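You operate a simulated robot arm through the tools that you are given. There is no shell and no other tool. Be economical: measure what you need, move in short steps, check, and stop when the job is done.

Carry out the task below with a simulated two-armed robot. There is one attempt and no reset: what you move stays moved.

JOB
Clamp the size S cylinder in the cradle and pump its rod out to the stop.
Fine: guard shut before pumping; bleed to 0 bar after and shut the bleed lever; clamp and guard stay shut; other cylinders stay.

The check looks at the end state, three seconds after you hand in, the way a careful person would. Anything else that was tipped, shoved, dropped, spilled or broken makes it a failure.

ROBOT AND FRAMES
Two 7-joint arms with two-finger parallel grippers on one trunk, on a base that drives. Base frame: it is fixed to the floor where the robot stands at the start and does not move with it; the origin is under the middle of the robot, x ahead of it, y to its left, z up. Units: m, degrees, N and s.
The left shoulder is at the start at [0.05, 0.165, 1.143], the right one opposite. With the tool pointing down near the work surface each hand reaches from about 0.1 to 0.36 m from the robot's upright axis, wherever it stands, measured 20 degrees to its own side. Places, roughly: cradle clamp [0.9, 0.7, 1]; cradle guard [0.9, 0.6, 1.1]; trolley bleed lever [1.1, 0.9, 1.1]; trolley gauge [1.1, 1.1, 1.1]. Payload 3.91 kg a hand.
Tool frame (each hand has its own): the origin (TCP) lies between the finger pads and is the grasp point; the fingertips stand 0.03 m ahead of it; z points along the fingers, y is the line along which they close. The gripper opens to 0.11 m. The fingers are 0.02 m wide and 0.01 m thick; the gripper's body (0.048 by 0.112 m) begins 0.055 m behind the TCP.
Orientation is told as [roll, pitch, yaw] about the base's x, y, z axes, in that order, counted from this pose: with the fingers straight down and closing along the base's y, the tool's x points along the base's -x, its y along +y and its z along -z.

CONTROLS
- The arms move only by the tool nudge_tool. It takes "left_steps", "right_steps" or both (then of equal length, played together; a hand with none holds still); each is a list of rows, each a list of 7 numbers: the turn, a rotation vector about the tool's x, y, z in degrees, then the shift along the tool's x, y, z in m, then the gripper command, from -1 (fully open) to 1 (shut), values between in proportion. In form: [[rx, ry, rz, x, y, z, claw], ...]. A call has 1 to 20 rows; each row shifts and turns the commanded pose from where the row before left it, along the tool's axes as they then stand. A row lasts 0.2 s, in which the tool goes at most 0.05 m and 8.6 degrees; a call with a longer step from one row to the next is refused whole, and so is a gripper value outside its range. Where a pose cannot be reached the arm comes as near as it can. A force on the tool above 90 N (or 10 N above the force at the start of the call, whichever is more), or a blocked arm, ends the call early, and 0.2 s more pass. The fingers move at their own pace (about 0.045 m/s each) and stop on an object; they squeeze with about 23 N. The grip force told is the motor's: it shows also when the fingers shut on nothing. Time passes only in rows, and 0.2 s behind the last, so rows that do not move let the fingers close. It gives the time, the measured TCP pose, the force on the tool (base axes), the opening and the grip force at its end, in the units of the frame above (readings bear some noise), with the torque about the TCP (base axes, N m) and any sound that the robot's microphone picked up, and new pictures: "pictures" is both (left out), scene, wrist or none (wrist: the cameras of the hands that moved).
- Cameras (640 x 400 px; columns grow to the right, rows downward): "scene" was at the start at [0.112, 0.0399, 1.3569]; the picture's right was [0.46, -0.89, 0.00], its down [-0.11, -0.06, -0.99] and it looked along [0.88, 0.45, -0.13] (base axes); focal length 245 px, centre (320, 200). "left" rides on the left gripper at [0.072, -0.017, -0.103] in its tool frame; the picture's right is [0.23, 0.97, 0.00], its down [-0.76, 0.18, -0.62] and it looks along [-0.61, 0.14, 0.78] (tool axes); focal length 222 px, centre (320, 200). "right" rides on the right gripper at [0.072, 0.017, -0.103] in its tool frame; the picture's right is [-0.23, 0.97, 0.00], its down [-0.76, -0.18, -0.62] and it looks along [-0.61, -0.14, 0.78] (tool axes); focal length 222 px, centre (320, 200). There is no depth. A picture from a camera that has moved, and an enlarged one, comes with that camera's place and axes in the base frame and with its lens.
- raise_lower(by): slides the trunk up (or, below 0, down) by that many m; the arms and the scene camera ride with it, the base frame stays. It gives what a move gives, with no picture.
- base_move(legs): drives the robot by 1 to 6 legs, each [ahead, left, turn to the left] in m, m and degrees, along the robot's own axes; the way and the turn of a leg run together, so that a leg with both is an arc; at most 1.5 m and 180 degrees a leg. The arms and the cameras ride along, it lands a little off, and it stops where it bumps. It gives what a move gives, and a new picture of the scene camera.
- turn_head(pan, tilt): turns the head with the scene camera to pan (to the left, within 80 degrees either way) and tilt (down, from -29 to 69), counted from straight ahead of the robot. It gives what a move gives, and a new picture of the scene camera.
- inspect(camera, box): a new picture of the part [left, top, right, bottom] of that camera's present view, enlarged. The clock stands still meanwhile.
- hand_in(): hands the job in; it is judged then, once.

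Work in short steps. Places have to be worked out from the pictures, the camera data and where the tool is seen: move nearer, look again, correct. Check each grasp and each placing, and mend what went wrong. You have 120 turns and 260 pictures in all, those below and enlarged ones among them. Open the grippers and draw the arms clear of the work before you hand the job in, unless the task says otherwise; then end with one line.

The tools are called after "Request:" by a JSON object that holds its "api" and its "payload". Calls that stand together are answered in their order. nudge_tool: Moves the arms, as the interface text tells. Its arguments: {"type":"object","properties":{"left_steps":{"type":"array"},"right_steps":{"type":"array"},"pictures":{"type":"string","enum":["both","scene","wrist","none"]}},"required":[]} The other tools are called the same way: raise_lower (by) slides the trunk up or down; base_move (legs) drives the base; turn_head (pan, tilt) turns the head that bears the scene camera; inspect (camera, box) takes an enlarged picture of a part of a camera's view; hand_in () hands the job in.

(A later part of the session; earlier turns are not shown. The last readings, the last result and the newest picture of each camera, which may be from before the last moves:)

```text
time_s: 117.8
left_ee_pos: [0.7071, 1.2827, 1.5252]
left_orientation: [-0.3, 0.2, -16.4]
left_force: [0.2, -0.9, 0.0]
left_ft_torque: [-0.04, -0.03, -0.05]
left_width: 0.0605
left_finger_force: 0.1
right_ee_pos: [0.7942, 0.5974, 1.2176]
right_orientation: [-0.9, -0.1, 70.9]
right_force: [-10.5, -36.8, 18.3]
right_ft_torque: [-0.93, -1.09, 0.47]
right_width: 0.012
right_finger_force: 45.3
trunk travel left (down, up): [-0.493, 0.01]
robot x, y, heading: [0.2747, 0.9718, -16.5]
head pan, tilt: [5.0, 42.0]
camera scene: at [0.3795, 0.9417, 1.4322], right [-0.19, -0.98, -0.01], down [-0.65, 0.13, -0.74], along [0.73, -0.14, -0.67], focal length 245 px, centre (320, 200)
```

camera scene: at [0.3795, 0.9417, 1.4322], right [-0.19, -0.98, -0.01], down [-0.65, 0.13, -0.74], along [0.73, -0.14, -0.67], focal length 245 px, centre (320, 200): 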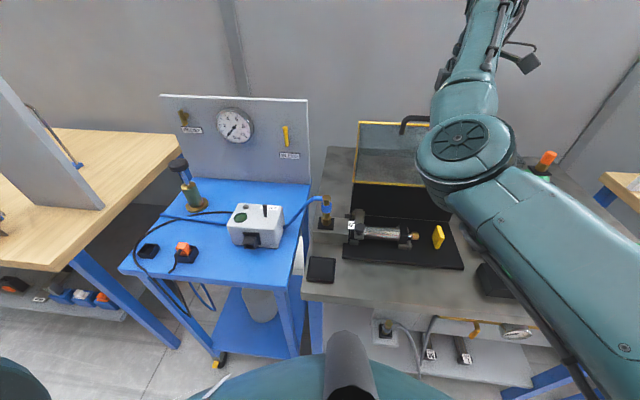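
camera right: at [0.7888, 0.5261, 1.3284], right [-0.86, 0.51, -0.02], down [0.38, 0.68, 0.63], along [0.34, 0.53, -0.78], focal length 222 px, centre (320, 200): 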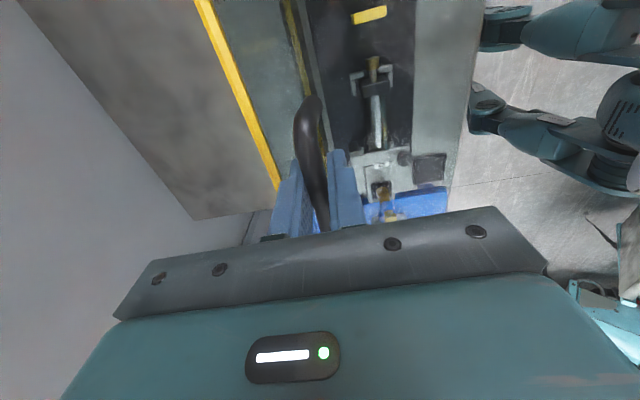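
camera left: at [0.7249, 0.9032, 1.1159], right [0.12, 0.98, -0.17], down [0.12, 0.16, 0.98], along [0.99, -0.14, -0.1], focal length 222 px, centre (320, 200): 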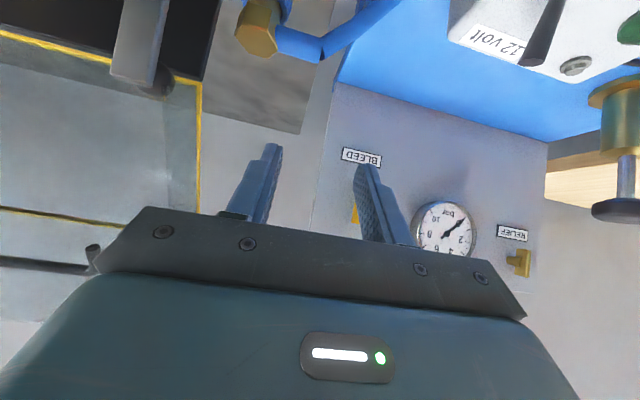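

The guard is past vertical. I continue by backing the base in small steps while lowering the hand to follow the arc.

Request:
{"api": "base_move", "payload": {"legs": [[-0.04, 0, 0]]}}

Request:
{"api": "nudge_tool", "payload": {"right_steps": [[0, 0, 0, 0, 0, 0.008, 1], [0, 0, 0, 0, 0, 0.008, 1]], "pictures": "scene"}}

```text
time_s: 118.7
left_ee_pos: [0.6741, 1.293, 1.5219]
left_orientation: [-0.2, 0.6, -16.5]
left_force: [-0.4, -0.8, 0.2]
left_ft_torque: [-0.02, 0.0, 0.0]
left_width: 0.0607
left_finger_force: 0.1
right_ee_pos: [0.7621, 0.6141, 1.2099]
right_orientation: [0.1, -0.5, 71.4]
right_force: [1.8, -26.4, -25.8]
right_ft_torque: [0.07, -0.05, 0.34]
right_width: 0.0116
right_finger_force: 44.4
trunk travel left (down, up): [-0.493, 0.01]
robot x, y, heading: [0.2356, 0.9881, -16.1]
head pan, tilt: [5.0, 42.0]
camera scene: at [0.3471, 0.9517, 1.431], right [-0.19, -0.98, -0.01], down [-0.66, 0.13, -0.74], along [0.73, -0.14, -0.67], focal length 245 px, centre (320, 200)
```

scene: 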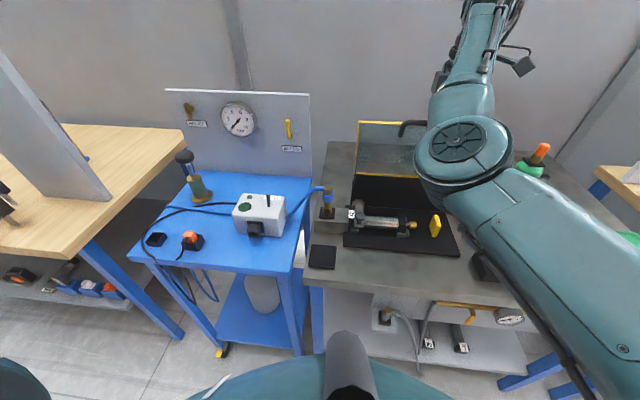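

```text
time_s: 119.3
left_ee_pos: [0.6647, 1.2998, 1.5244]
left_orientation: [-0.4, 0.0, -16.5]
left_force: [-0.2, 1.7, -0.7]
left_ft_torque: [-0.01, 0.02, 0.02]
left_width: 0.0607
left_finger_force: 0.1
right_ee_pos: [0.7532, 0.6166, 1.2044]
right_orientation: [-0.7, -0.1, 71.3]
right_force: [-20.5, -7.1, 30.2]
right_ft_torque: [0.2, -0.05, 0.63]
right_width: 0.0116
right_finger_force: 45.5
trunk travel left (down, up): [-0.493, 0.01]
robot x, y, heading: [0.2311, 0.9858, -16.1]
head pan, tilt: [5.0, 42.0]
camera scene: at [0.3381, 0.9588, 1.4331], right [-0.19, -0.98, 0.0], down [-0.65, 0.13, -0.75], along [0.73, -0.14, -0.67], focal length 245 px, centre (320, 200)
```

scene: 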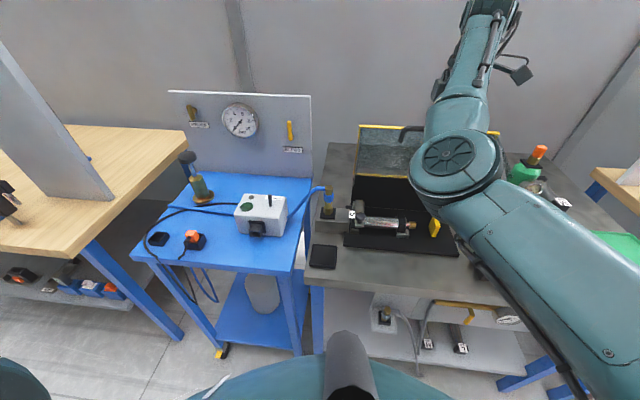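

Tracking well (guard ≈30° past vertical). Next increments.

Request:
{"api": "base_move", "payload": {"legs": [[-0.04, 0, 0]]}}

Request:
{"api": "nudge_tool", "payload": {"right_steps": [[0, 0, 0, 0, 0, 0.01, 1], [0, 0, 0, 0, 0, 0.01, 1], [0, 0, 0, 0, 0.01, 0.01, 1]], "pictures": "scene"}}

```text
time_s: 120.2
left_ee_pos: [0.6391, 1.3041, 1.521]
left_orientation: [-0.3, 0.7, -16.3]
left_force: [0.9, 0.6, -0.6]
left_ft_torque: [0.04, 0.0, 0.02]
left_width: 0.0607
left_finger_force: 0.0
right_ee_pos: [0.7262, 0.6254, 1.1877]
right_orientation: [0.4, -0.6, 71.7]
right_force: [15.8, -18.0, -34.7]
right_ft_torque: [0.48, -0.13, 0.12]
right_width: 0.0116
right_finger_force: 45.1
trunk travel left (down, up): [-0.493, 0.01]
robot x, y, heading: [0.1988, 0.9957, -16.2]
head pan, tilt: [5.0, 42.0]
camera scene: at [0.3121, 0.9638, 1.4306], right [-0.19, -0.98, 0.0], down [-0.66, 0.13, -0.74], along [0.73, -0.14, -0.67], focal length 245 px, centre (320, 200)
```

scene: 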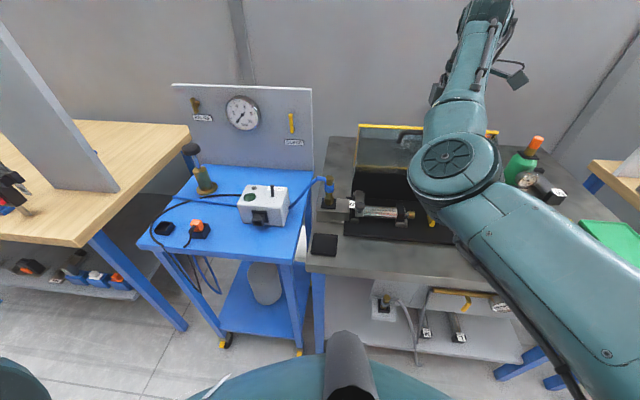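

```text
time_s: 121.0
left_ee_pos: [0.6239, 1.3132, 1.5252]
left_orientation: [-0.6, -0.2, -16.4]
left_force: [0.3, -0.6, -0.1]
left_ft_torque: [0.0, 0.01, -0.01]
left_width: 0.0603
left_finger_force: 0.0
right_ee_pos: [0.7048, 0.6312, 1.1706]
right_orientation: [-0.5, -0.2, 71.4]
right_force: [-32.1, 2.0, 29.7]
right_ft_torque: [0.2, -0.03, 0.27]
right_width: 0.0116
right_finger_force: 44.9
right hand out of reach, approached as far as the arm can: row 3
trunk travel left (down, up): [-0.493, 0.01]
robot x, y, heading: [0.1937, 0.9951, -16.0]
head pan, tilt: [5.0, 42.0]
camera scene: at [0.2974, 0.9718, 1.4332], right [-0.19, -0.98, 0.0], down [-0.65, 0.13, -0.75], along [0.73, -0.14, -0.66], focal length 245 px, centre (320, 200)
```

scene: 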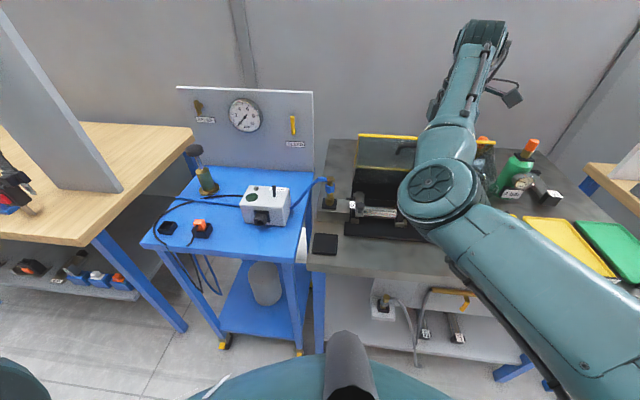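

Now at ≈46° past vertical. Continue with more lowering.

Request:
{"api": "base_move", "payload": {"legs": [[-0.03, 0, 0]]}}

Request:
{"api": "nudge_tool", "payload": {"right_steps": [[0, 0, 0, 0, 0, 0.01, 1], [0, 0, 0, 0, 0, 0.012, 1], [0, 0, 0, 0, 0, 0.012, 1], [0, 0, 0, 0, 0, 0.012, 1]], "pictures": "scene"}}

```text
time_s: 121.8
left_ee_pos: [0.6108, 1.3153, 1.5193]
left_orientation: [-0.4, 0.6, -16.3]
left_force: [-0.5, 0.5, 0.6]
left_ft_torque: [0.02, -0.01, -0.02]
left_width: 0.0603
left_finger_force: 0.1
right_ee_pos: [0.6916, 0.6363, 1.1543]
right_orientation: [0.4, -0.5, 71.8]
right_force: [22.8, -10.2, -29.6]
right_ft_torque: [0.15, 0.09, -0.05]
right_width: 0.0115
right_finger_force: 45.2
trunk travel left (down, up): [-0.493, 0.01]
robot x, y, heading: [0.1657, 1.0036, -16.2]
head pan, tilt: [5.0, 42.0]
camera scene: at [0.2841, 0.9739, 1.4306], right [-0.19, -0.98, 0.0], down [-0.66, 0.13, -0.74], along [0.73, -0.14, -0.67], focal length 245 px, centre (320, 200)
```

scene: 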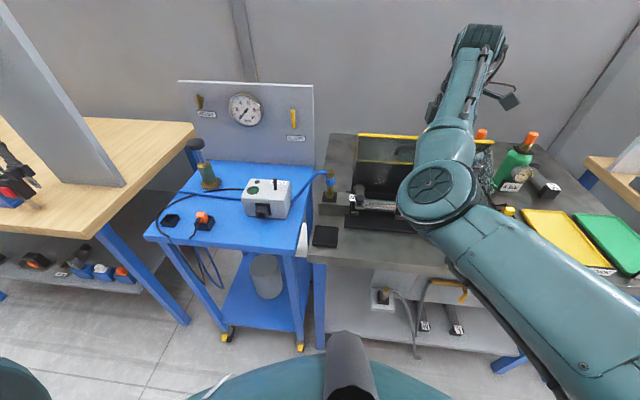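

```text
time_s: 122.8
left_ee_pos: [0.5885, 1.3238, 1.5254]
left_orientation: [-0.5, -0.5, -16.3]
left_force: [-0.1, -0.4, -0.6]
left_ft_torque: [-0.01, -0.02, -0.01]
left_width: 0.0606
left_finger_force: 0.1
right_ee_pos: [0.6713, 0.6431, 1.1235]
right_orientation: [0.3, -0.5, 71.6]
right_force: [-67.7, 13.1, 37.8]
right_ft_torque: [0.02, 0.04, 0.25]
right_width: 0.011
right_finger_force: 45.1
trunk travel left (down, up): [-0.493, 0.01]
robot x, y, heading: [0.1663, 1.0045, -16.4]
head pan, tilt: [5.0, 42.0]
camera scene: at [0.2624, 0.9824, 1.4337], right [-0.19, -0.98, 0.0], down [-0.65, 0.13, -0.75], along [0.74, -0.15, -0.66], focal length 245 px, centre (320, 200)
```

scene: 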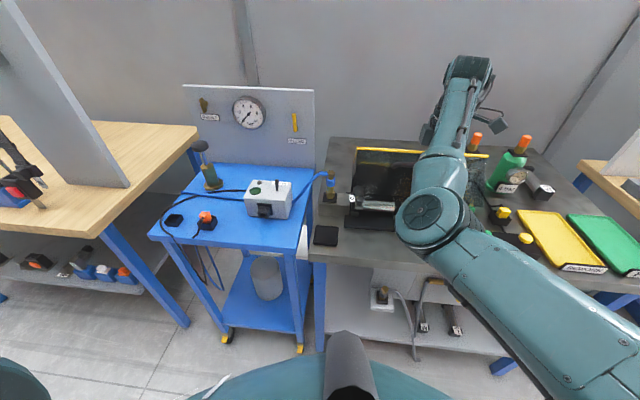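

The hand presses inward of the arc, so I back the base slightly and keep lowering.

Request:
{"api": "base_move", "payload": {"legs": [[-0.03, 0, 0]]}}

Request:
{"api": "nudge_tool", "payload": {"right_steps": [[0, 0, 0, 0, 0, 0.012, 1], [0, 0, 0, 0, 0, 0.012, 1], [0, 0, 0, 0, 0, 0.012, 1], [0, 0, 0, 0, 0, 0.012, 1]], "pictures": "both"}}

```text
time_s: 123.6
left_ee_pos: [0.5811, 1.3249, 1.5198]
left_orientation: [-0.3, 0.7, -16.4]
left_force: [-0.1, -0.3, 0.0]
left_ft_torque: [0.03, -0.03, 0.0]
left_width: 0.0604
left_finger_force: 0.1
right_ee_pos: [0.6645, 0.6467, 1.1084]
right_orientation: [0.2, -0.7, 72.0]
right_force: [23.2, -10.3, -19.1]
right_ft_torque: [0.19, 0.22, -0.3]
right_width: 0.0117
right_finger_force: 44.8
trunk travel left (down, up): [-0.493, 0.01]
robot x, y, heading: [0.1385, 1.0126, -16.0]
head pan, tilt: [5.0, 42.0]
camera scene: at [0.2547, 0.9829, 1.4308], right [-0.19, -0.98, 0.0], down [-0.66, 0.13, -0.74], along [0.73, -0.14, -0.67], focal length 245 px, centre (320, 200)
```

scene: 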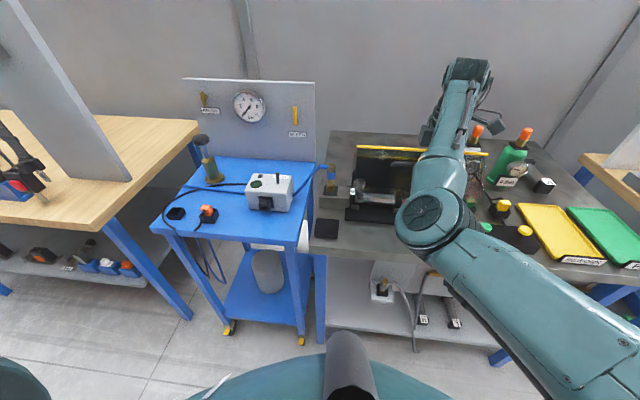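

```text
time_s: 124.6
left_ee_pos: [0.5654, 1.3303, 1.5246]
left_orientation: [-0.4, -0.1, -16.3]
left_force: [-0.1, 0.3, -0.7]
left_ft_torque: [0.01, 0.0, 0.02]
left_width: 0.0607
left_finger_force: 0.1
right_ee_pos: [0.6476, 0.6514, 1.0667]
right_orientation: [0.4, -0.6, 71.8]
right_force: [-57.1, 9.8, 13.7]
right_ft_torque: [-0.38, -0.18, -0.25]
right_width: 0.0115
right_finger_force: 44.4
trunk travel left (down, up): [-0.493, 0.01]
robot x, y, heading: [0.1385, 1.0116, -15.8]
head pan, tilt: [5.0, 42.0]
camera scene: at [0.2389, 0.9884, 1.4329], right [-0.19, -0.98, 0.0], down [-0.65, 0.13, -0.75], along [0.74, -0.14, -0.66], focal length 245 px, centre (320, 200)
camera right: at [0.6092, 0.5861, 1.1698], right [-0.85, 0.52, 0.01], down [0.41, 0.66, 0.63], along [0.32, 0.54, -0.78], focal length 222 px, centre (320, 200)
```

scene: 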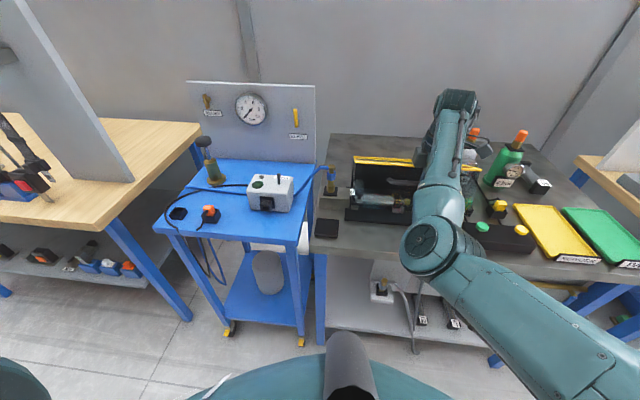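
right: 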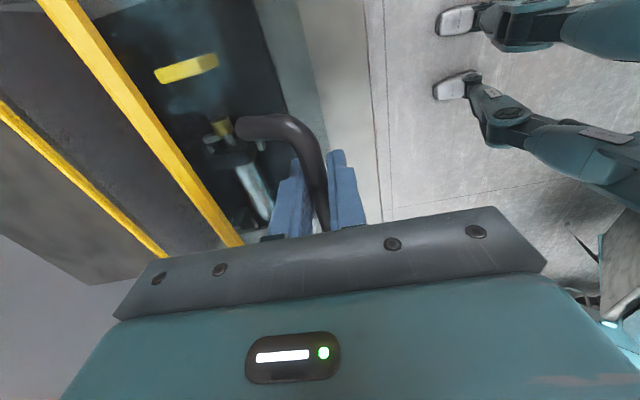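

Nearly closed. Lower the last few centimetres.

Request:
{"api": "nudge_tool", "payload": {"right_steps": [[0, 0, 0, 0, 0.005, 0.012, 1], [0, 0, 0, 0, 0.003, 0.012, 1], [0, 0, 0, 0, 0.002, 0.012, 1], [0, 0, 0, 0, 0, 0.01, 1]], "pictures": "both"}}

Request:
{"api": "inspect", "payload": {"camera": "scene", "box": [310, 110, 510, 250]}}

```text
time_s: 125.6
left_ee_pos: [0.5655, 1.3288, 1.5251]
left_orientation: [-0.4, -0.1, -16.3]
left_force: [-0.2, 0.1, 0.6]
left_ft_torque: [0.01, 0.03, 0.0]
left_width: 0.0606
left_finger_force: 0.0
right_ee_pos: [0.6401, 0.654, 1.021]
right_orientation: [1.1, -0.6, 71.7]
right_force: [-68.5, 9.1, 3.0]
right_ft_torque: [0.46, -0.58, -0.24]
right_width: 0.0116
right_finger_force: 44.8
trunk travel left (down, up): [-0.493, 0.01]
robot x, y, heading: [0.1381, 1.0139, -15.7]
head pan, tilt: [5.0, 42.0]
camera scene: at [0.2392, 0.9871, 1.4326], right [-0.19, -0.98, 0.0], down [-0.65, 0.13, -0.75], along [0.74, -0.14, -0.66], focal length 245 px, centre (320, 200)
camera right: at [0.6017, 0.5884, 1.1235], right [-0.85, 0.52, 0.02], down [0.42, 0.66, 0.63], along [0.31, 0.55, -0.78], focal length 222 px, centre (320, 200)
```

scene: 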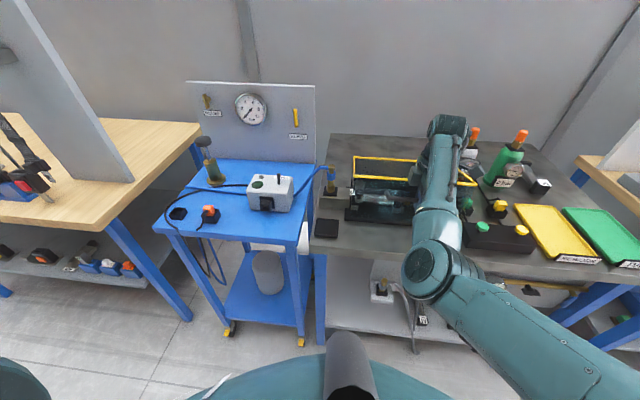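
right: 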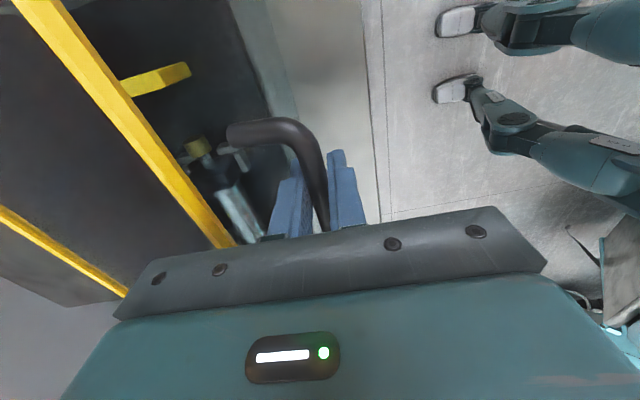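

```text
2.86 times, centred on (410, 180) of scene
camera zoom: at [0.2392, 0.9871, 1.4326], right [-0.19, -0.98, 0.0], down [-0.65, 0.13, -0.75], along [0.74, -0.14, -0.66], focal length 700 px, centre (63, 257)
```

zoom: 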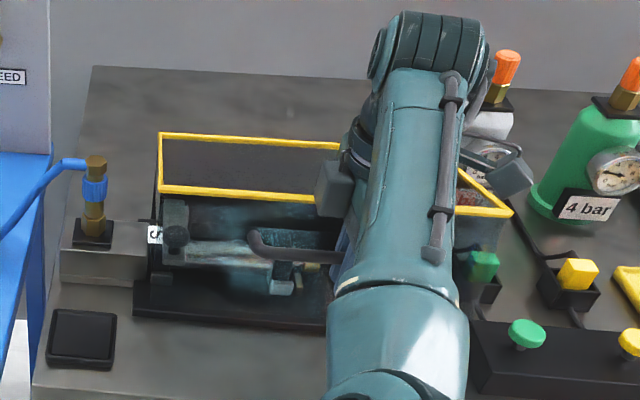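

The top frame is nearly level. I ease back slightly and lower in small steps until resistance shows it is fully shut.

Request:
{"api": "nudge_tool", "payload": {"right_steps": [[0, 0, 0, 0, 0.008, 0.01, 1], [0, 0, 0, 0, 0.004, 0.01, 1], [0, 0, 0, 0, 0, 0.01, 1], [0, 0, 0, 0, 0, 0.01, 1]], "pictures": "wrist"}}

Request:
{"api": "inspect", "payload": {"camera": "scene", "box": [310, 110, 510, 250]}}

```text
time_s: 126.6
left_ee_pos: [0.5733, 1.3254, 1.5223]
left_orientation: [-0.5, 0.1, -16.2]
left_force: [0.1, -1.4, -0.4]
left_ft_torque: [-0.02, 0.01, -0.05]
left_width: 0.0604
left_finger_force: 0.0
right_ee_pos: [0.6401, 0.6544, 0.9772]
right_orientation: [-0.2, -0.4, 71.9]
right_force: [-17.1, -13.3, -3.0]
right_ft_torque: [0.2, -0.18, -0.33]
right_width: 0.0117
right_finger_force: 44.9
trunk travel left (down, up): [-0.493, 0.01]
robot x, y, heading: [0.1375, 1.014, -15.9]
head pan, tilt: [5.0, 42.0]
camera right: at [0.5999, 0.5895, 1.0813], right [-0.86, 0.52, 0.0], down [0.4, 0.67, 0.63], along [0.33, 0.54, -0.78], focal length 222 px, centre (320, 200)
```

right: 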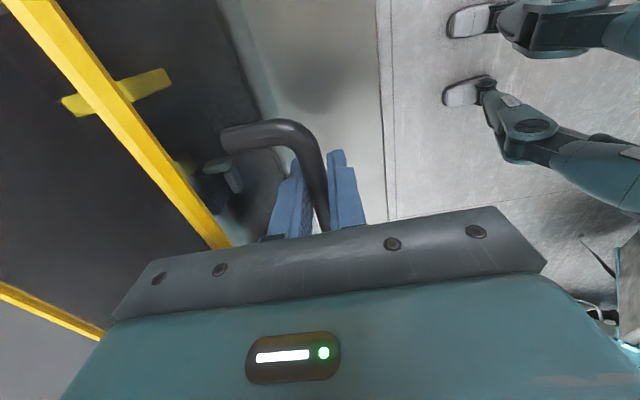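

```text
2.86 times, centred on (410, 180) of scene
camera zoom: at [0.2475, 0.984, 1.4318], right [-0.19, -0.98, 0.0], down [-0.66, 0.13, -0.74], along [0.73, -0.14, -0.67], focal length 700 px, centre (63, 257)
```

zoom: 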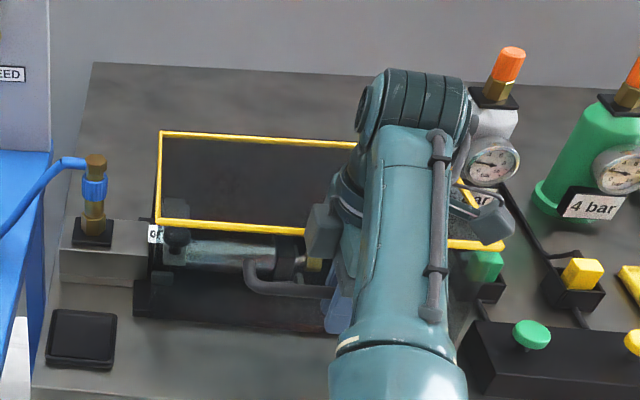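

Still moving freely; continue down with small steps.

Request:
{"api": "nudge_tool", "payload": {"right_steps": [[0, 0, 0, 0, 0, 0.01, 1], [0, 0, 0, 0, -0.002, 0.01, 1], [0, 0, 0, 0, -0.003, 0.008, 1]], "pictures": "wrist"}}

Request:
{"api": "inspect", "payload": {"camera": "scene", "box": [310, 110, 510, 250]}}

```text
time_s: 127.4
left_ee_pos: [0.5695, 1.3288, 1.524]
left_orientation: [-0.4, 0.1, -16.4]
left_force: [-0.6, 0.1, 0.5]
left_ft_torque: [-0.01, -0.04, -0.03]
left_width: 0.0604
left_finger_force: 0.1
right_ee_pos: [0.6415, 0.6534, 0.9573]
right_orientation: [-0.8, -0.5, 71.9]
right_force: [-24.2, -7.8, 31.0]
right_ft_torque: [0.6, -0.31, -0.28]
right_width: 0.0117
right_finger_force: 44.6
trunk travel left (down, up): [-0.493, 0.01]
robot x, y, heading: [0.1383, 1.0136, -15.8]
head pan, tilt: [5.0, 42.0]
camera right: at [0.6021, 0.589, 1.0604], right [-0.86, 0.52, -0.01], down [0.4, 0.67, 0.63], along [0.33, 0.54, -0.78], focal length 222 px, centre (320, 200)
```

right: 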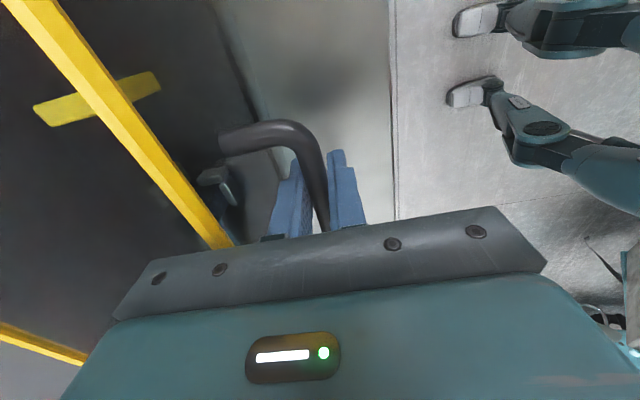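

```text
2.86 times, centred on (410, 180) of scene
camera zoom: at [0.2434, 0.9868, 1.433], right [-0.19, -0.98, 0.0], down [-0.65, 0.13, -0.75], along [0.73, -0.14, -0.67], focal length 700 px, centre (63, 257)
```

zoom: 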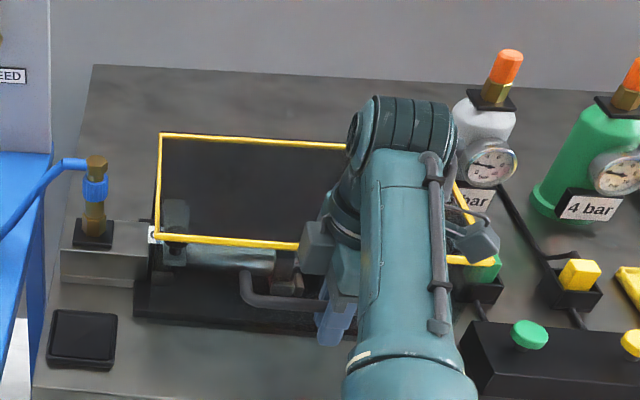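

Resistance (31 N) appears; I push slightly more to confirm it's the stop.

Request:
{"api": "nudge_tool", "payload": {"right_steps": [[0, 0, 0, 0, -0.002, 0.006, 1], [0, 0, 0, 0, 0, 0.006, 1]], "pictures": "wrist"}}

```text
time_s: 128.0
left_ee_pos: [0.5679, 1.3323, 1.5241]
left_orientation: [-0.5, -0.2, -16.2]
left_force: [-0.6, 0.3, -1.2]
left_ft_torque: [0.07, -0.01, 0.01]
left_width: 0.0608
left_finger_force: 0.1
right_ee_pos: [0.6435, 0.6563, 0.9484]
right_orientation: [-1.2, -0.5, 72.0]
right_force: [-26.7, 0.8, 49.4]
right_ft_torque: [-0.5, -0.74, -0.41]
right_width: 0.0118
right_finger_force: 44.6
trunk travel left (down, up): [-0.493, 0.01]
robot x, y, heading: [0.1385, 1.0138, -16.2]
head pan, tilt: [5.0, 42.0]
camera right: at [0.6024, 0.5915, 1.0517], right [-0.86, 0.52, -0.02], down [0.39, 0.67, 0.63], along [0.34, 0.53, -0.77], focal length 222 px, centre (320, 200)
```

right: 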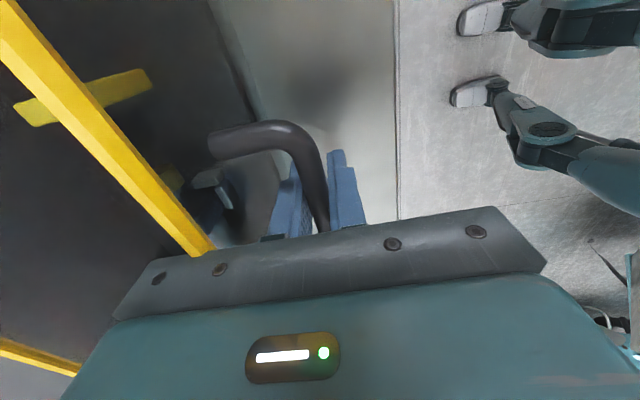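

Release the handle, raise the hand straight up and inspect the guard.

Request:
{"api": "nudge_tool", "payload": {"right_steps": [[0, 0, 0, 0, 0, -0.003, 0.6], [0, 0, 0, 0, 0, 0, 0.4], [0, 0, 0, 0, 0, -0.03, 0.4], [0, 0, 0, 0, 0, -0.04, 0.4], [0, 0, 0, 0, 0, -0.04, 0.4], [0, 0, 0, 0.03, 0, -0.03, 0.4], [0, 0, 0, 0.04, 0, 0, 0.4], [0, 0, 0, 0.04, 0, 0, 0.4]], "pictures": "both"}}

Request:
{"api": "inspect", "payload": {"camera": "scene", "box": [310, 110, 510, 250]}}

```text
time_s: 129.8
left_ee_pos: [0.575, 1.3271, 1.5223]
left_orientation: [-0.3, 0.4, -16.2]
left_force: [-0.1, 0.3, 0.0]
left_ft_torque: [0.07, -0.02, 0.0]
left_width: 0.0604
left_finger_force: 0.1
right_ee_pos: [0.6125, 0.5497, 1.083]
right_orientation: [0.0, -0.6, 72.1]
right_force: [0.3, 0.2, -0.1]
right_ft_torque: [0.05, 0.02, 0.03]
right_width: 0.0329
right_finger_force: 0.0
trunk travel left (down, up): [-0.493, 0.01]
robot x, y, heading: [0.1352, 1.0095, -15.8]
head pan, tilt: [5.0, 42.0]
camera scene: at [0.2488, 0.9849, 1.4318], right [-0.19, -0.98, 0.0], down [-0.66, 0.13, -0.74], along [0.73, -0.14, -0.67], focal length 245 px, centre (320, 200)
camera right: at [0.5726, 0.4834, 1.1853], right [-0.86, 0.52, 0.0], down [0.4, 0.66, 0.63], along [0.32, 0.54, -0.78], focal length 222 px, centre (320, 200)
```

scene: 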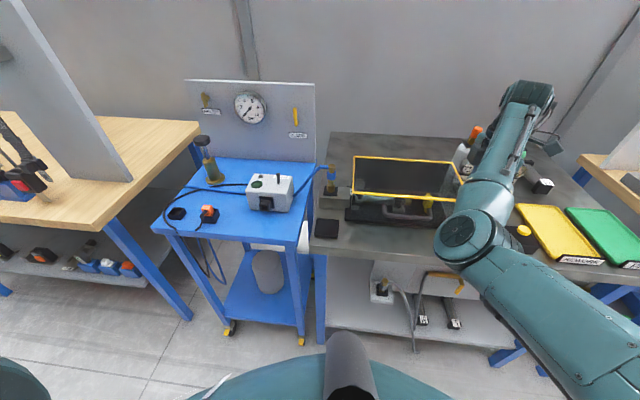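
right: 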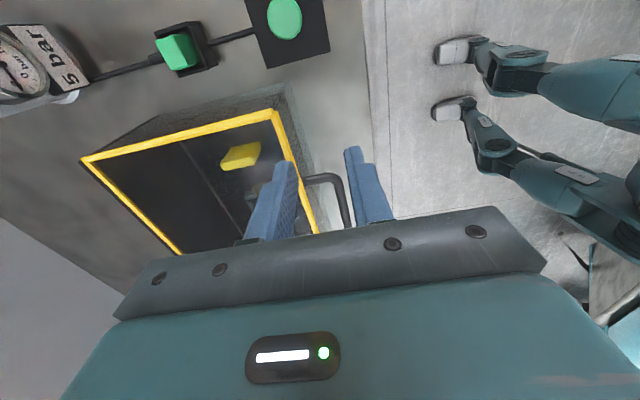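

```text
2.86 times, centred on (410, 180) of scene
camera zoom: at [0.2488, 0.9849, 1.4318], right [-0.19, -0.98, 0.0], down [-0.66, 0.13, -0.74], along [0.73, -0.14, -0.67], focal length 700 px, centre (63, 257)
```

zoom: 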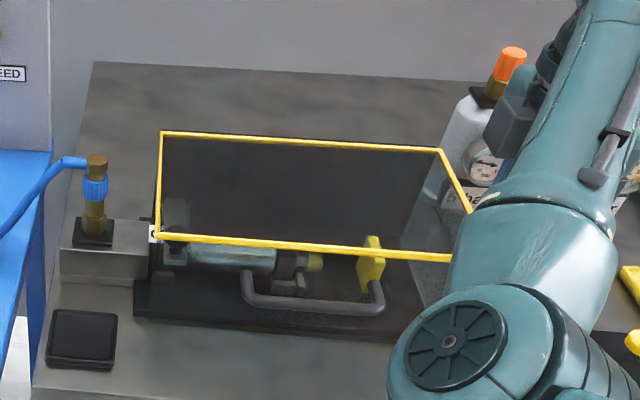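

The guard's top is level (front edge z≈1.017 vs hinge ≈1.02): shut. Now raise and neutralise the right arm before moving to the trolley.

Request:
{"api": "nudge_tool", "payload": {"right_steps": [[0, 0, 4, 0, 0, -0.04, 0], [0, 0, 8, 0, 0, -0.04, 0], [0, 0, 8, 0, 0, -0.04, 0], [0, 0, 8, 0, 0, -0.04, 0], [0, 0, 8, 0, 0, -0.04, 0], [0, 0, 8, 0, 0, -0.04, 0], [0, 0, 8, 0, 0, -0.03, 0], [0, 0, 8, 0, 0, -0.02, 0], [0, 0, 8, 0, 0, -0.02, 0], [0, 0, 8, 0, 0, 0, 0], [0, 0, 8, 0, 0, 0, 0], [0, 0, 4, 0, 0, 0, 0]], "pictures": "none"}}

Request:
{"api": "base_move", "payload": {"legs": [[0, 0.26, 0]]}}

```text
time_s: 132.4
left_ee_pos: [0.5756, 1.3285, 1.5214]
left_orientation: [-0.5, 0.4, -16.3]
left_force: [-0.1, 0.2, -0.2]
left_ft_torque: [0.02, -0.01, -0.03]
left_width: 0.0606
left_finger_force: 0.1
right_ee_pos: [0.5896, 0.5482, 1.3674]
right_orientation: [0.7, 1.8, -13.6]
right_force: [-0.7, 0.2, -0.9]
right_ft_torque: [0.02, 0.0, 0.0]
right_width: 0.0552
right_finger_force: 0.1
right hand out of reach, approached as far as the arm can: row 8, 9
trunk travel left (down, up): [-0.493, 0.01]
robot x, y, heading: [0.1389, 1.0133, -16.1]
head pan, tilt: [5.0, 42.0]
```

```text
time_s: 135.4
left_ee_pos: [0.6523, 1.5808, 1.5217]
left_orientation: [-0.5, 0.4, -16.6]
left_force: [0.0, -0.7, 0.4]
left_ft_torque: [-0.02, 0.02, -0.02]
left_width: 0.0604
left_finger_force: 0.1
right_ee_pos: [0.6597, 0.8011, 1.366]
right_orientation: [0.8, 1.9, -13.8]
right_force: [0.4, -0.9, 1.1]
right_ft_torque: [0.03, 0.03, 0.03]
right_width: 0.0549
right_finger_force: 0.1
trunk travel left (down, up): [-0.493, 0.01]
robot x, y, heading: [0.2133, 1.2693, -16.4]
head pan, tilt: [5.0, 42.0]
camera scene: at [0.323, 1.2407, 1.4317], right [-0.2, -0.98, 0.0], down [-0.66, 0.13, -0.74], along [0.73, -0.15, -0.67], focal length 245 px, centre (320, 200)
```

scene: 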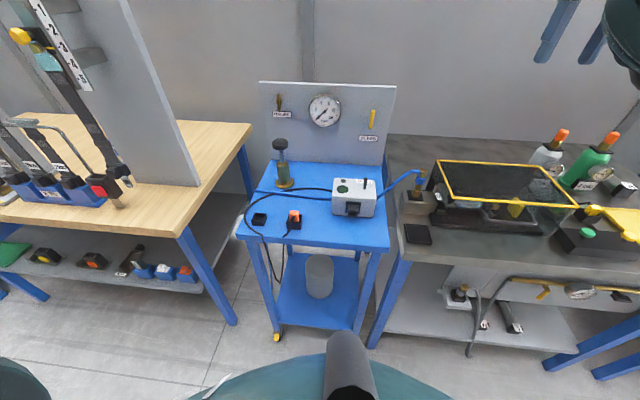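

Request:
{"api": "inspect", "payload": {"camera": "scene", "box": [230, 70, 420, 250]}}

Request:
{"api": "inspect", "payload": {"camera": "scene", "box": [250, 75, 400, 150]}}

Request:
{"api": "inspect", "payload": {"camera": "scene", "box": [395, 140, 640, 290]}}

```text
2.22 times, centred on (325, 160) of scene
camera zoom: at [0.323, 1.2407, 1.4317], right [-0.2, -0.98, 0.0], down [-0.66, 0.13, -0.74], along [0.73, -0.15, -0.67], focal length 545 px, centre (309, 289)
```

zoom: 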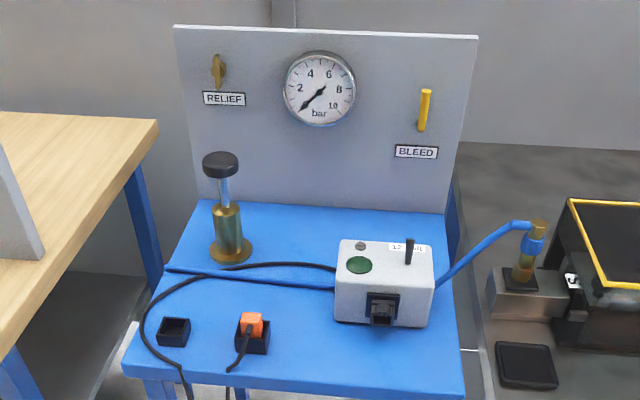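

```text
4.27 times, centred on (325, 112) of scene
camera zoom: at [0.323, 1.2407, 1.4317], right [-0.2, -0.98, 0.0], down [-0.66, 0.13, -0.74], along [0.73, -0.15, -0.67], focal length 1046 px, centre (299, 573)
```

zoom: 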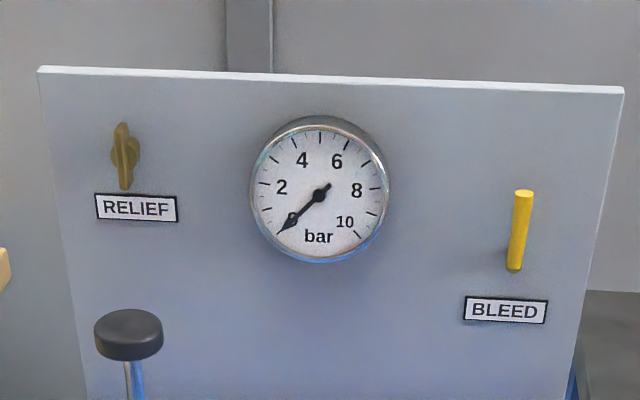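

```text
2.61 times, centred on (518, 215) of scene
camera zoom: at [0.323, 1.2407, 1.4317], right [-0.2, -0.98, 0.0], down [-0.66, 0.13, -0.74], along [0.73, -0.15, -0.67], focal length 640 px, centre (-196, 161)
```

zoom: 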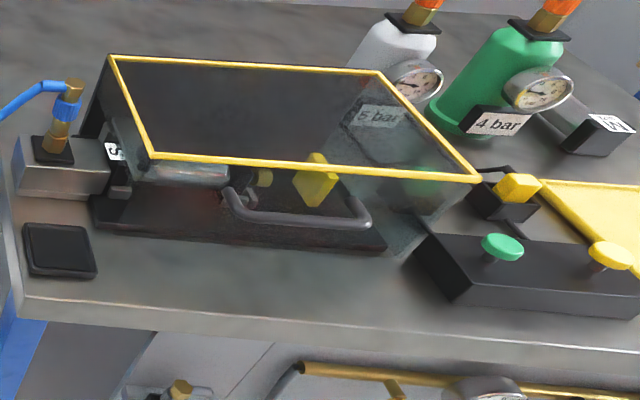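

Gauge at 0, guard shut. I bring the left hand inward toward the pump's line before driving forward.

Request:
{"api": "nudge_tool", "payload": {"left_steps": [[0, 0, 0, -0.02, -0.04, 0.0, 0.1], [0, 0, 0, -0.02, -0.04, 0.0, 0.1], [0, 0, 0, -0.02, -0.04, 0.0, 0.1], [0, 0, 0, -0.02, -0.04, 0.02, 0.1], [0, 0, 0, -0.02, -0.04, 0.02, 0.1]], "pictures": "none"}}

Request:
{"api": "base_move", "payload": {"legs": [[0.18, 0, 0]]}}

Request:
{"api": "inspect", "payload": {"camera": "left", "box": [0, 0, 640, 400]}}

```text
time_s: 136.6
left_ee_pos: [0.7015, 1.3776, 1.4758]
left_orientation: [-3.2, 1.1, -15.2]
left_force: [0.4, -0.1, 0.3]
left_ft_torque: [0.02, -0.02, -0.02]
left_width: 0.0495
left_finger_force: 0.1
right_ee_pos: [0.6605, 0.8012, 1.3664]
right_orientation: [0.8, 1.8, -13.7]
right_force: [-0.7, -0.2, -0.1]
right_ft_torque: [0.01, 0.02, 0.02]
right_width: 0.0547
right_finger_force: 0.0
trunk travel left (down, up): [-0.493, 0.01]
robot x, y, heading: [0.2172, 1.267, -16.5]
head pan, tilt: [5.0, 42.0]
```

```text
time_s: 138.1
left_ee_pos: [0.8756, 1.3245, 1.4767]
left_orientation: [-3.0, 1.3, -15.5]
left_force: [0.3, 0.1, -0.2]
left_ft_torque: [-0.01, -0.02, 0.0]
left_width: 0.0496
left_finger_force: 0.0
right_ee_pos: [0.8315, 0.7477, 1.3664]
right_orientation: [0.9, 1.8, -14.1]
right_force: [0.2, 0.6, -0.2]
right_ft_torque: [0.0, 0.05, 0.02]
right_width: 0.055
right_finger_force: 0.0
trunk travel left (down, up): [-0.493, 0.01]
robot x, y, heading: [0.3883, 1.213, -16.3]
head pan, tilt: [5.0, 42.0]
camera scene: at [0.4845, 1.1827, 1.4148], right [-0.31, -0.95, 0.0], down [-0.77, 0.25, -0.58], along [0.55, -0.18, -0.81], focal length 245 px, centre (320, 200)
```

scene: 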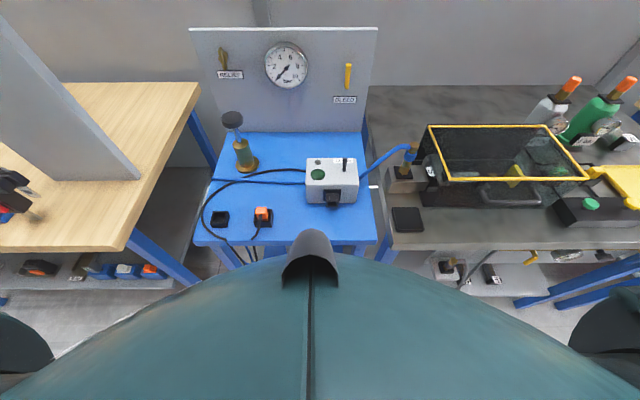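

```text
1.00 times, centred on (320, 200) of left (not enlarged: the box is as wide or as high as the picture)
camera zoom: at [0.8037, 1.332, 1.5812], right [0.04, 1.0, -0.05], down [0.8, 0.0, 0.6], along [0.59, -0.06, -0.8], focal length 222 px, centre (320, 200)
```

zoom: 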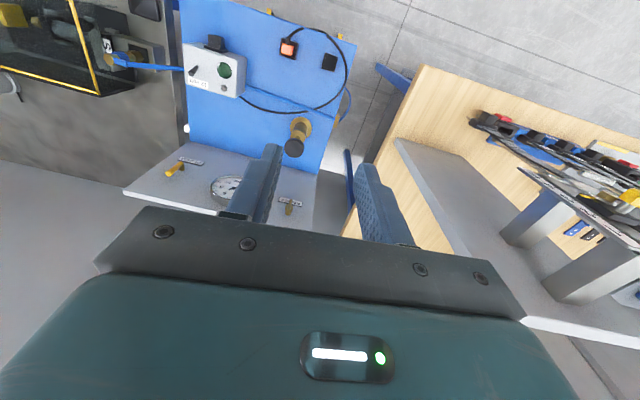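

Pump knob is ahead of the left hand. I extend forward and down over it.

Request:
{"api": "nudge_tool", "payload": {"left_steps": [[0, 0, 0, -0.035, -0.005, 0.02, 0.1], [0, 0, 0, -0.035, -0.005, 0.02, 0.1], [0, 0, 0, -0.035, -0.005, 0.02, 0.1], [0, 0, 0, -0.03, -0.005, 0.03, 0.1], [0, 0, 0, -0.02, -0.005, 0.04, 0.1], [0, 0, 0, -0.015, -0.005, 0.04, 0.1], [0, 0, 0, -0.01, -0.005, 0.04, 0.1], [0, 0, 0, -0.005, -0.005, 0.04, 0.1]], "pictures": "both"}}

```text
time_s: 139.9
left_ee_pos: [1.0356, 1.2252, 1.2232]
left_orientation: [-3.0, 1.3, -15.5]
left_force: [0.0, -0.1, -0.2]
left_ft_torque: [-0.04, 0.0, 0.0]
left_width: 0.0496
left_finger_force: 0.0
right_ee_pos: [0.8327, 0.7469, 1.3662]
right_orientation: [0.7, 1.9, -14.1]
right_force: [-0.4, 0.4, -0.2]
right_ft_torque: [0.0, 0.0, -0.01]
right_width: 0.0553
right_finger_force: 0.2
trunk travel left (down, up): [-0.493, 0.01]
robot x, y, heading: [0.3897, 1.2176, -16.4]
head pan, tilt: [5.0, 42.0]
camera scene: at [0.4977, 1.1885, 1.4317], right [-0.2, -0.98, 0.0], down [-0.66, 0.13, -0.74], along [0.73, -0.15, -0.67], focal length 245 px, centre (320, 200)
camera left: at [0.9636, 1.2327, 1.3289], right [0.04, 1.0, -0.05], down [0.8, 0.0, 0.6], along [0.59, -0.06, -0.8], focal length 222 px, centre (320, 200)
```

scene: 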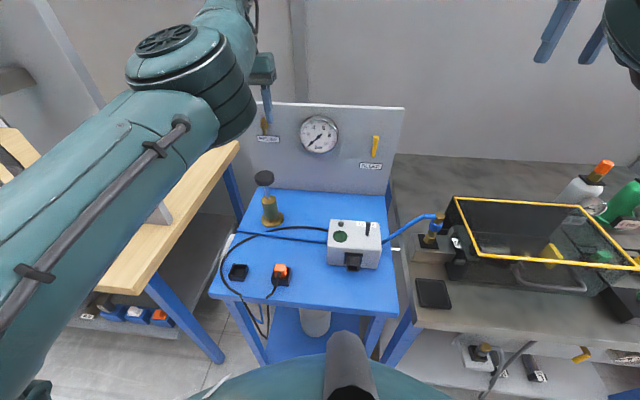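
left: 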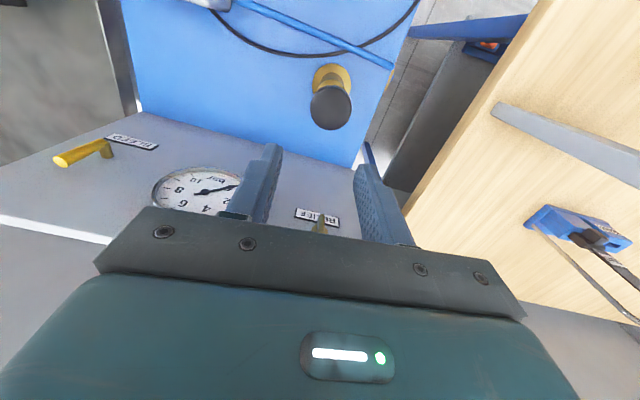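

Knob at ≈(1.031,1.230), top ≈1.05. I close the fingers, descend over it and press down to test the stroke.

Request:
{"api": "nudge_tool", "payload": {"left_steps": [[3, -1.3, 0, 0.0057, 0.0034, 0.03, 1], [0, 0, 0, 0, 0, 0.04, 1], [0, 0, 0, 0, 0, 0.04, 1], [0, 0, 0, 0, 0, 0.02, 1]], "pictures": "both"}}

Request:
{"api": "inspect", "payload": {"camera": "scene", "box": [230, 100, 400, 240]}}

```text
time_s: 140.9
left_ee_pos: [1.0247, 1.2202, 1.0938]
left_orientation: [-5.9, 0.1, -15.4]
left_force: [0.0, 0.2, -0.1]
left_ft_torque: [0.03, 0.03, 0.01]
left_width: 0.0
left_finger_force: 23.3
right_ee_pos: [0.8317, 0.748, 1.3674]
right_orientation: [0.8, 1.8, -14.2]
right_force: [0.1, 0.3, -0.3]
right_ft_torque: [0.01, -0.02, 0.01]
right_width: 0.0549
right_finger_force: 0.1
trunk travel left (down, up): [-0.493, 0.01]
robot x, y, heading: [0.3851, 1.2163, -16.7]
head pan, tilt: [5.0, 42.0]
camera scene: at [0.4971, 1.1888, 1.4317], right [-0.2, -0.98, 0.0], down [-0.66, 0.13, -0.74], along [0.73, -0.15, -0.67], focal length 245 px, centre (320, 200)
camera left: at [0.9515, 1.2331, 1.1976], right [0.04, 0.99, -0.1], down [0.8, 0.03, 0.6], along [0.6, -0.1, -0.79], focal length 222 px, centre (320, 200)
```

scene: 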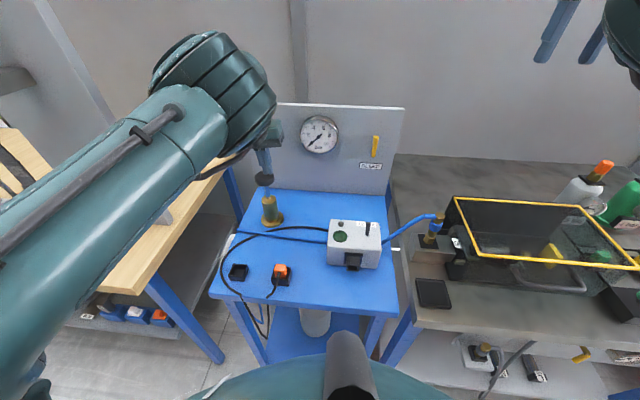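
left: 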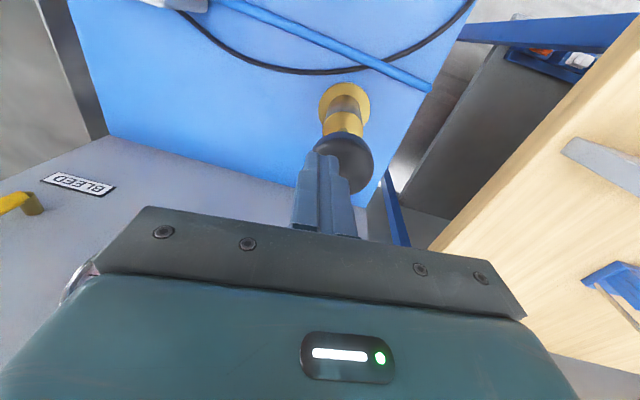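

```text
2.86 times, centred on (315, 170) of scene
camera zoom: at [0.4971, 1.1888, 1.4317], right [-0.2, -0.98, 0.0], down [-0.66, 0.13, -0.74], along [0.73, -0.15, -0.67], focal length 700 px, centre (334, 286)
```

zoom: 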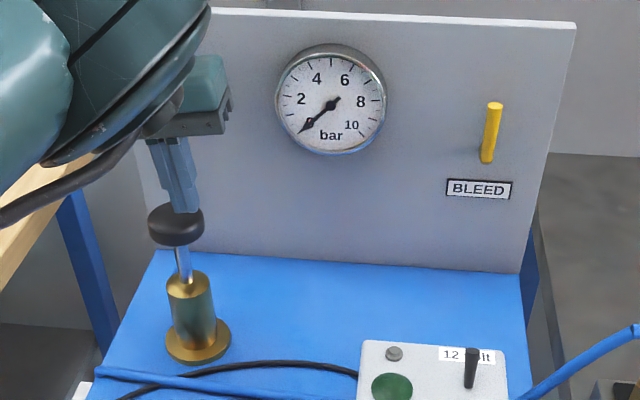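

Fingertips just above the knob. Level the hand and press down in small steps, watching the gauge.

Request:
{"api": "nudge_tool", "payload": {"left_steps": [[-6, 0, 0, 0, 0.004, 0, 1], [0, 0, 0, 0, 0, 0.01, 1], [0, 0, 0, 0, 0, 0.01, 1], [0, 0, 0, 0, 0, 0.01, 1], [0, 0, 0, 0, 0, 0.01, 1], [0, 0, 0, 0, 0, 0.01, 1]], "pictures": "both"}}

Request:
{"api": "inspect", "payload": {"camera": "scene", "box": [230, 100, 400, 240]}}

```text
time_s: 142.3
left_ee_pos: [1.0263, 1.2234, 1.0451]
left_orientation: [-0.1, -0.1, -15.4]
left_force: [0.0, 2.2, 7.9]
left_ft_torque: [0.09, 0.03, -0.02]
left_width: 0.0001
left_finger_force: 22.9
right_ee_pos: [0.8302, 0.7477, 1.3677]
right_orientation: [0.8, 1.7, -14.0]
right_force: [-0.3, -1.4, -0.2]
right_ft_torque: [0.0, 0.02, 0.0]
right_width: 0.0553
right_finger_force: 0.1
trunk travel left (down, up): [-0.493, 0.01]
robot x, y, heading: [0.3875, 1.2203, -17.0]
head pan, tilt: [5.0, 42.0]
camera scene: at [0.496, 1.1892, 1.4319], right [-0.2, -0.98, 0.0], down [-0.66, 0.13, -0.74], along [0.73, -0.15, -0.67], focal length 245 px, centre (320, 200)
camera left: at [0.951, 1.2258, 1.1478], right [0.04, 1.0, 0.0], down [0.78, -0.03, 0.62], along [0.62, -0.03, -0.78], focal length 222 px, centre (320, 200)
```

scene: 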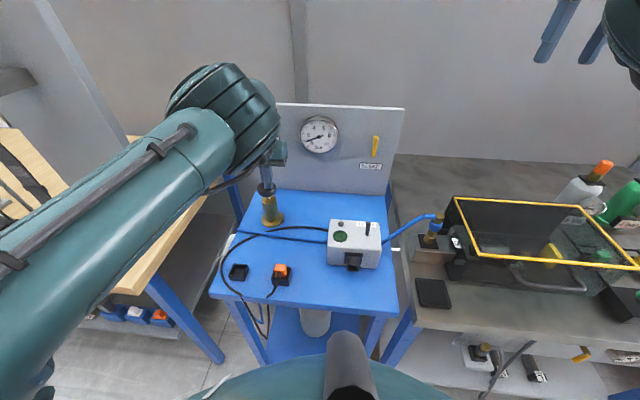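
left: 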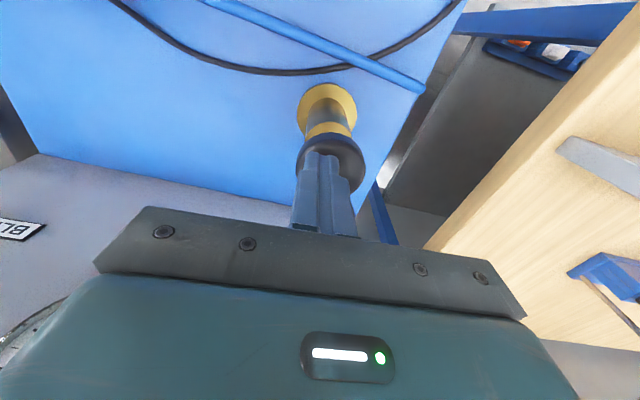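

```text
2.86 times, centred on (315, 170) of scene
camera zoom: at [0.496, 1.1892, 1.4319], right [-0.2, -0.98, 0.0], down [-0.66, 0.13, -0.74], along [0.73, -0.15, -0.67], focal length 700 px, centre (334, 286)
```

zoom: 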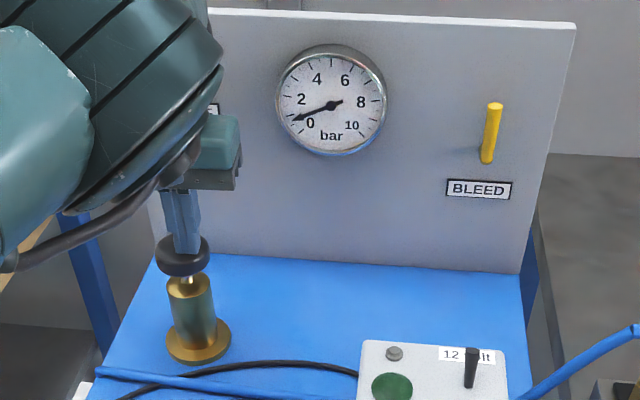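

The gauge is rising (≈0.8 bar): the hand pump works and the bleed is shut. Finish the stroke and raise to see if the plunger returns.

Request:
{"api": "nudge_tool", "payload": {"left_steps": [[0, 0, 0, 0, 0, 0.01, 1], [0, 0, 0, 0, 0, 0.008, 1], [0, 0, 0, 0, 0, 0, 1], [0, 0, 0, 0, 0, -0.02, 1], [0, 0, 0, 0, 0, -0.03, 1], [0, 0, 0, 0, 0, -0.03, 1]], "pictures": "none"}}

Request:
{"api": "inspect", "payload": {"camera": "scene", "box": [230, 100, 400, 240]}}

Request:
{"api": "inspect", "payload": {"camera": "scene", "box": [400, 170, 640, 320]}}

```text
time_s: 143.7
left_ee_pos: [1.0246, 1.2186, 1.1066]
left_orientation: [-0.1, 0.1, -15.4]
left_force: [-0.2, 0.2, 0.2]
left_ft_torque: [0.01, -0.05, -0.02]
left_width: 0.0001
left_finger_force: 22.9
right_ee_pos: [0.8307, 0.748, 1.3671]
right_orientation: [0.7, 1.6, -14.0]
right_force: [-0.6, 0.4, 0.2]
right_ft_torque: [0.01, -0.02, 0.01]
right_width: 0.0549
right_finger_force: 0.0
trunk travel left (down, up): [-0.493, 0.01]
robot x, y, heading: [0.386, 1.2148, -16.9]
head pan, tilt: [5.0, 42.0]
```

```text
2.86 times, centred on (315, 170) of scene
camera zoom: at [0.4963, 1.1887, 1.4317], right [-0.2, -0.98, 0.0], down [-0.66, 0.13, -0.74], along [0.73, -0.15, -0.67], focal length 700 px, centre (334, 286)
```

zoom: 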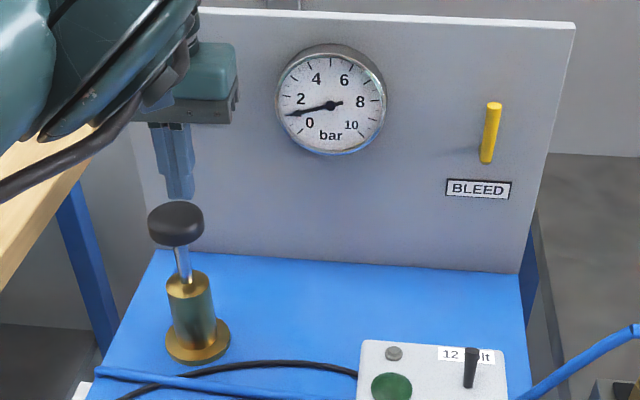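

```text
2.67 times, centred on (520, 245) of scene
camera zoom: at [0.4963, 1.1887, 1.4317], right [-0.2, -0.98, 0.0], down [-0.66, 0.13, -0.74], along [0.73, -0.15, -0.67], focal length 654 px, centre (-213, 80)
```

zoom: 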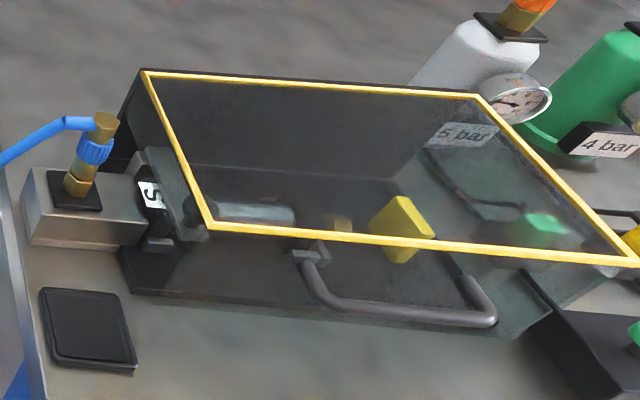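

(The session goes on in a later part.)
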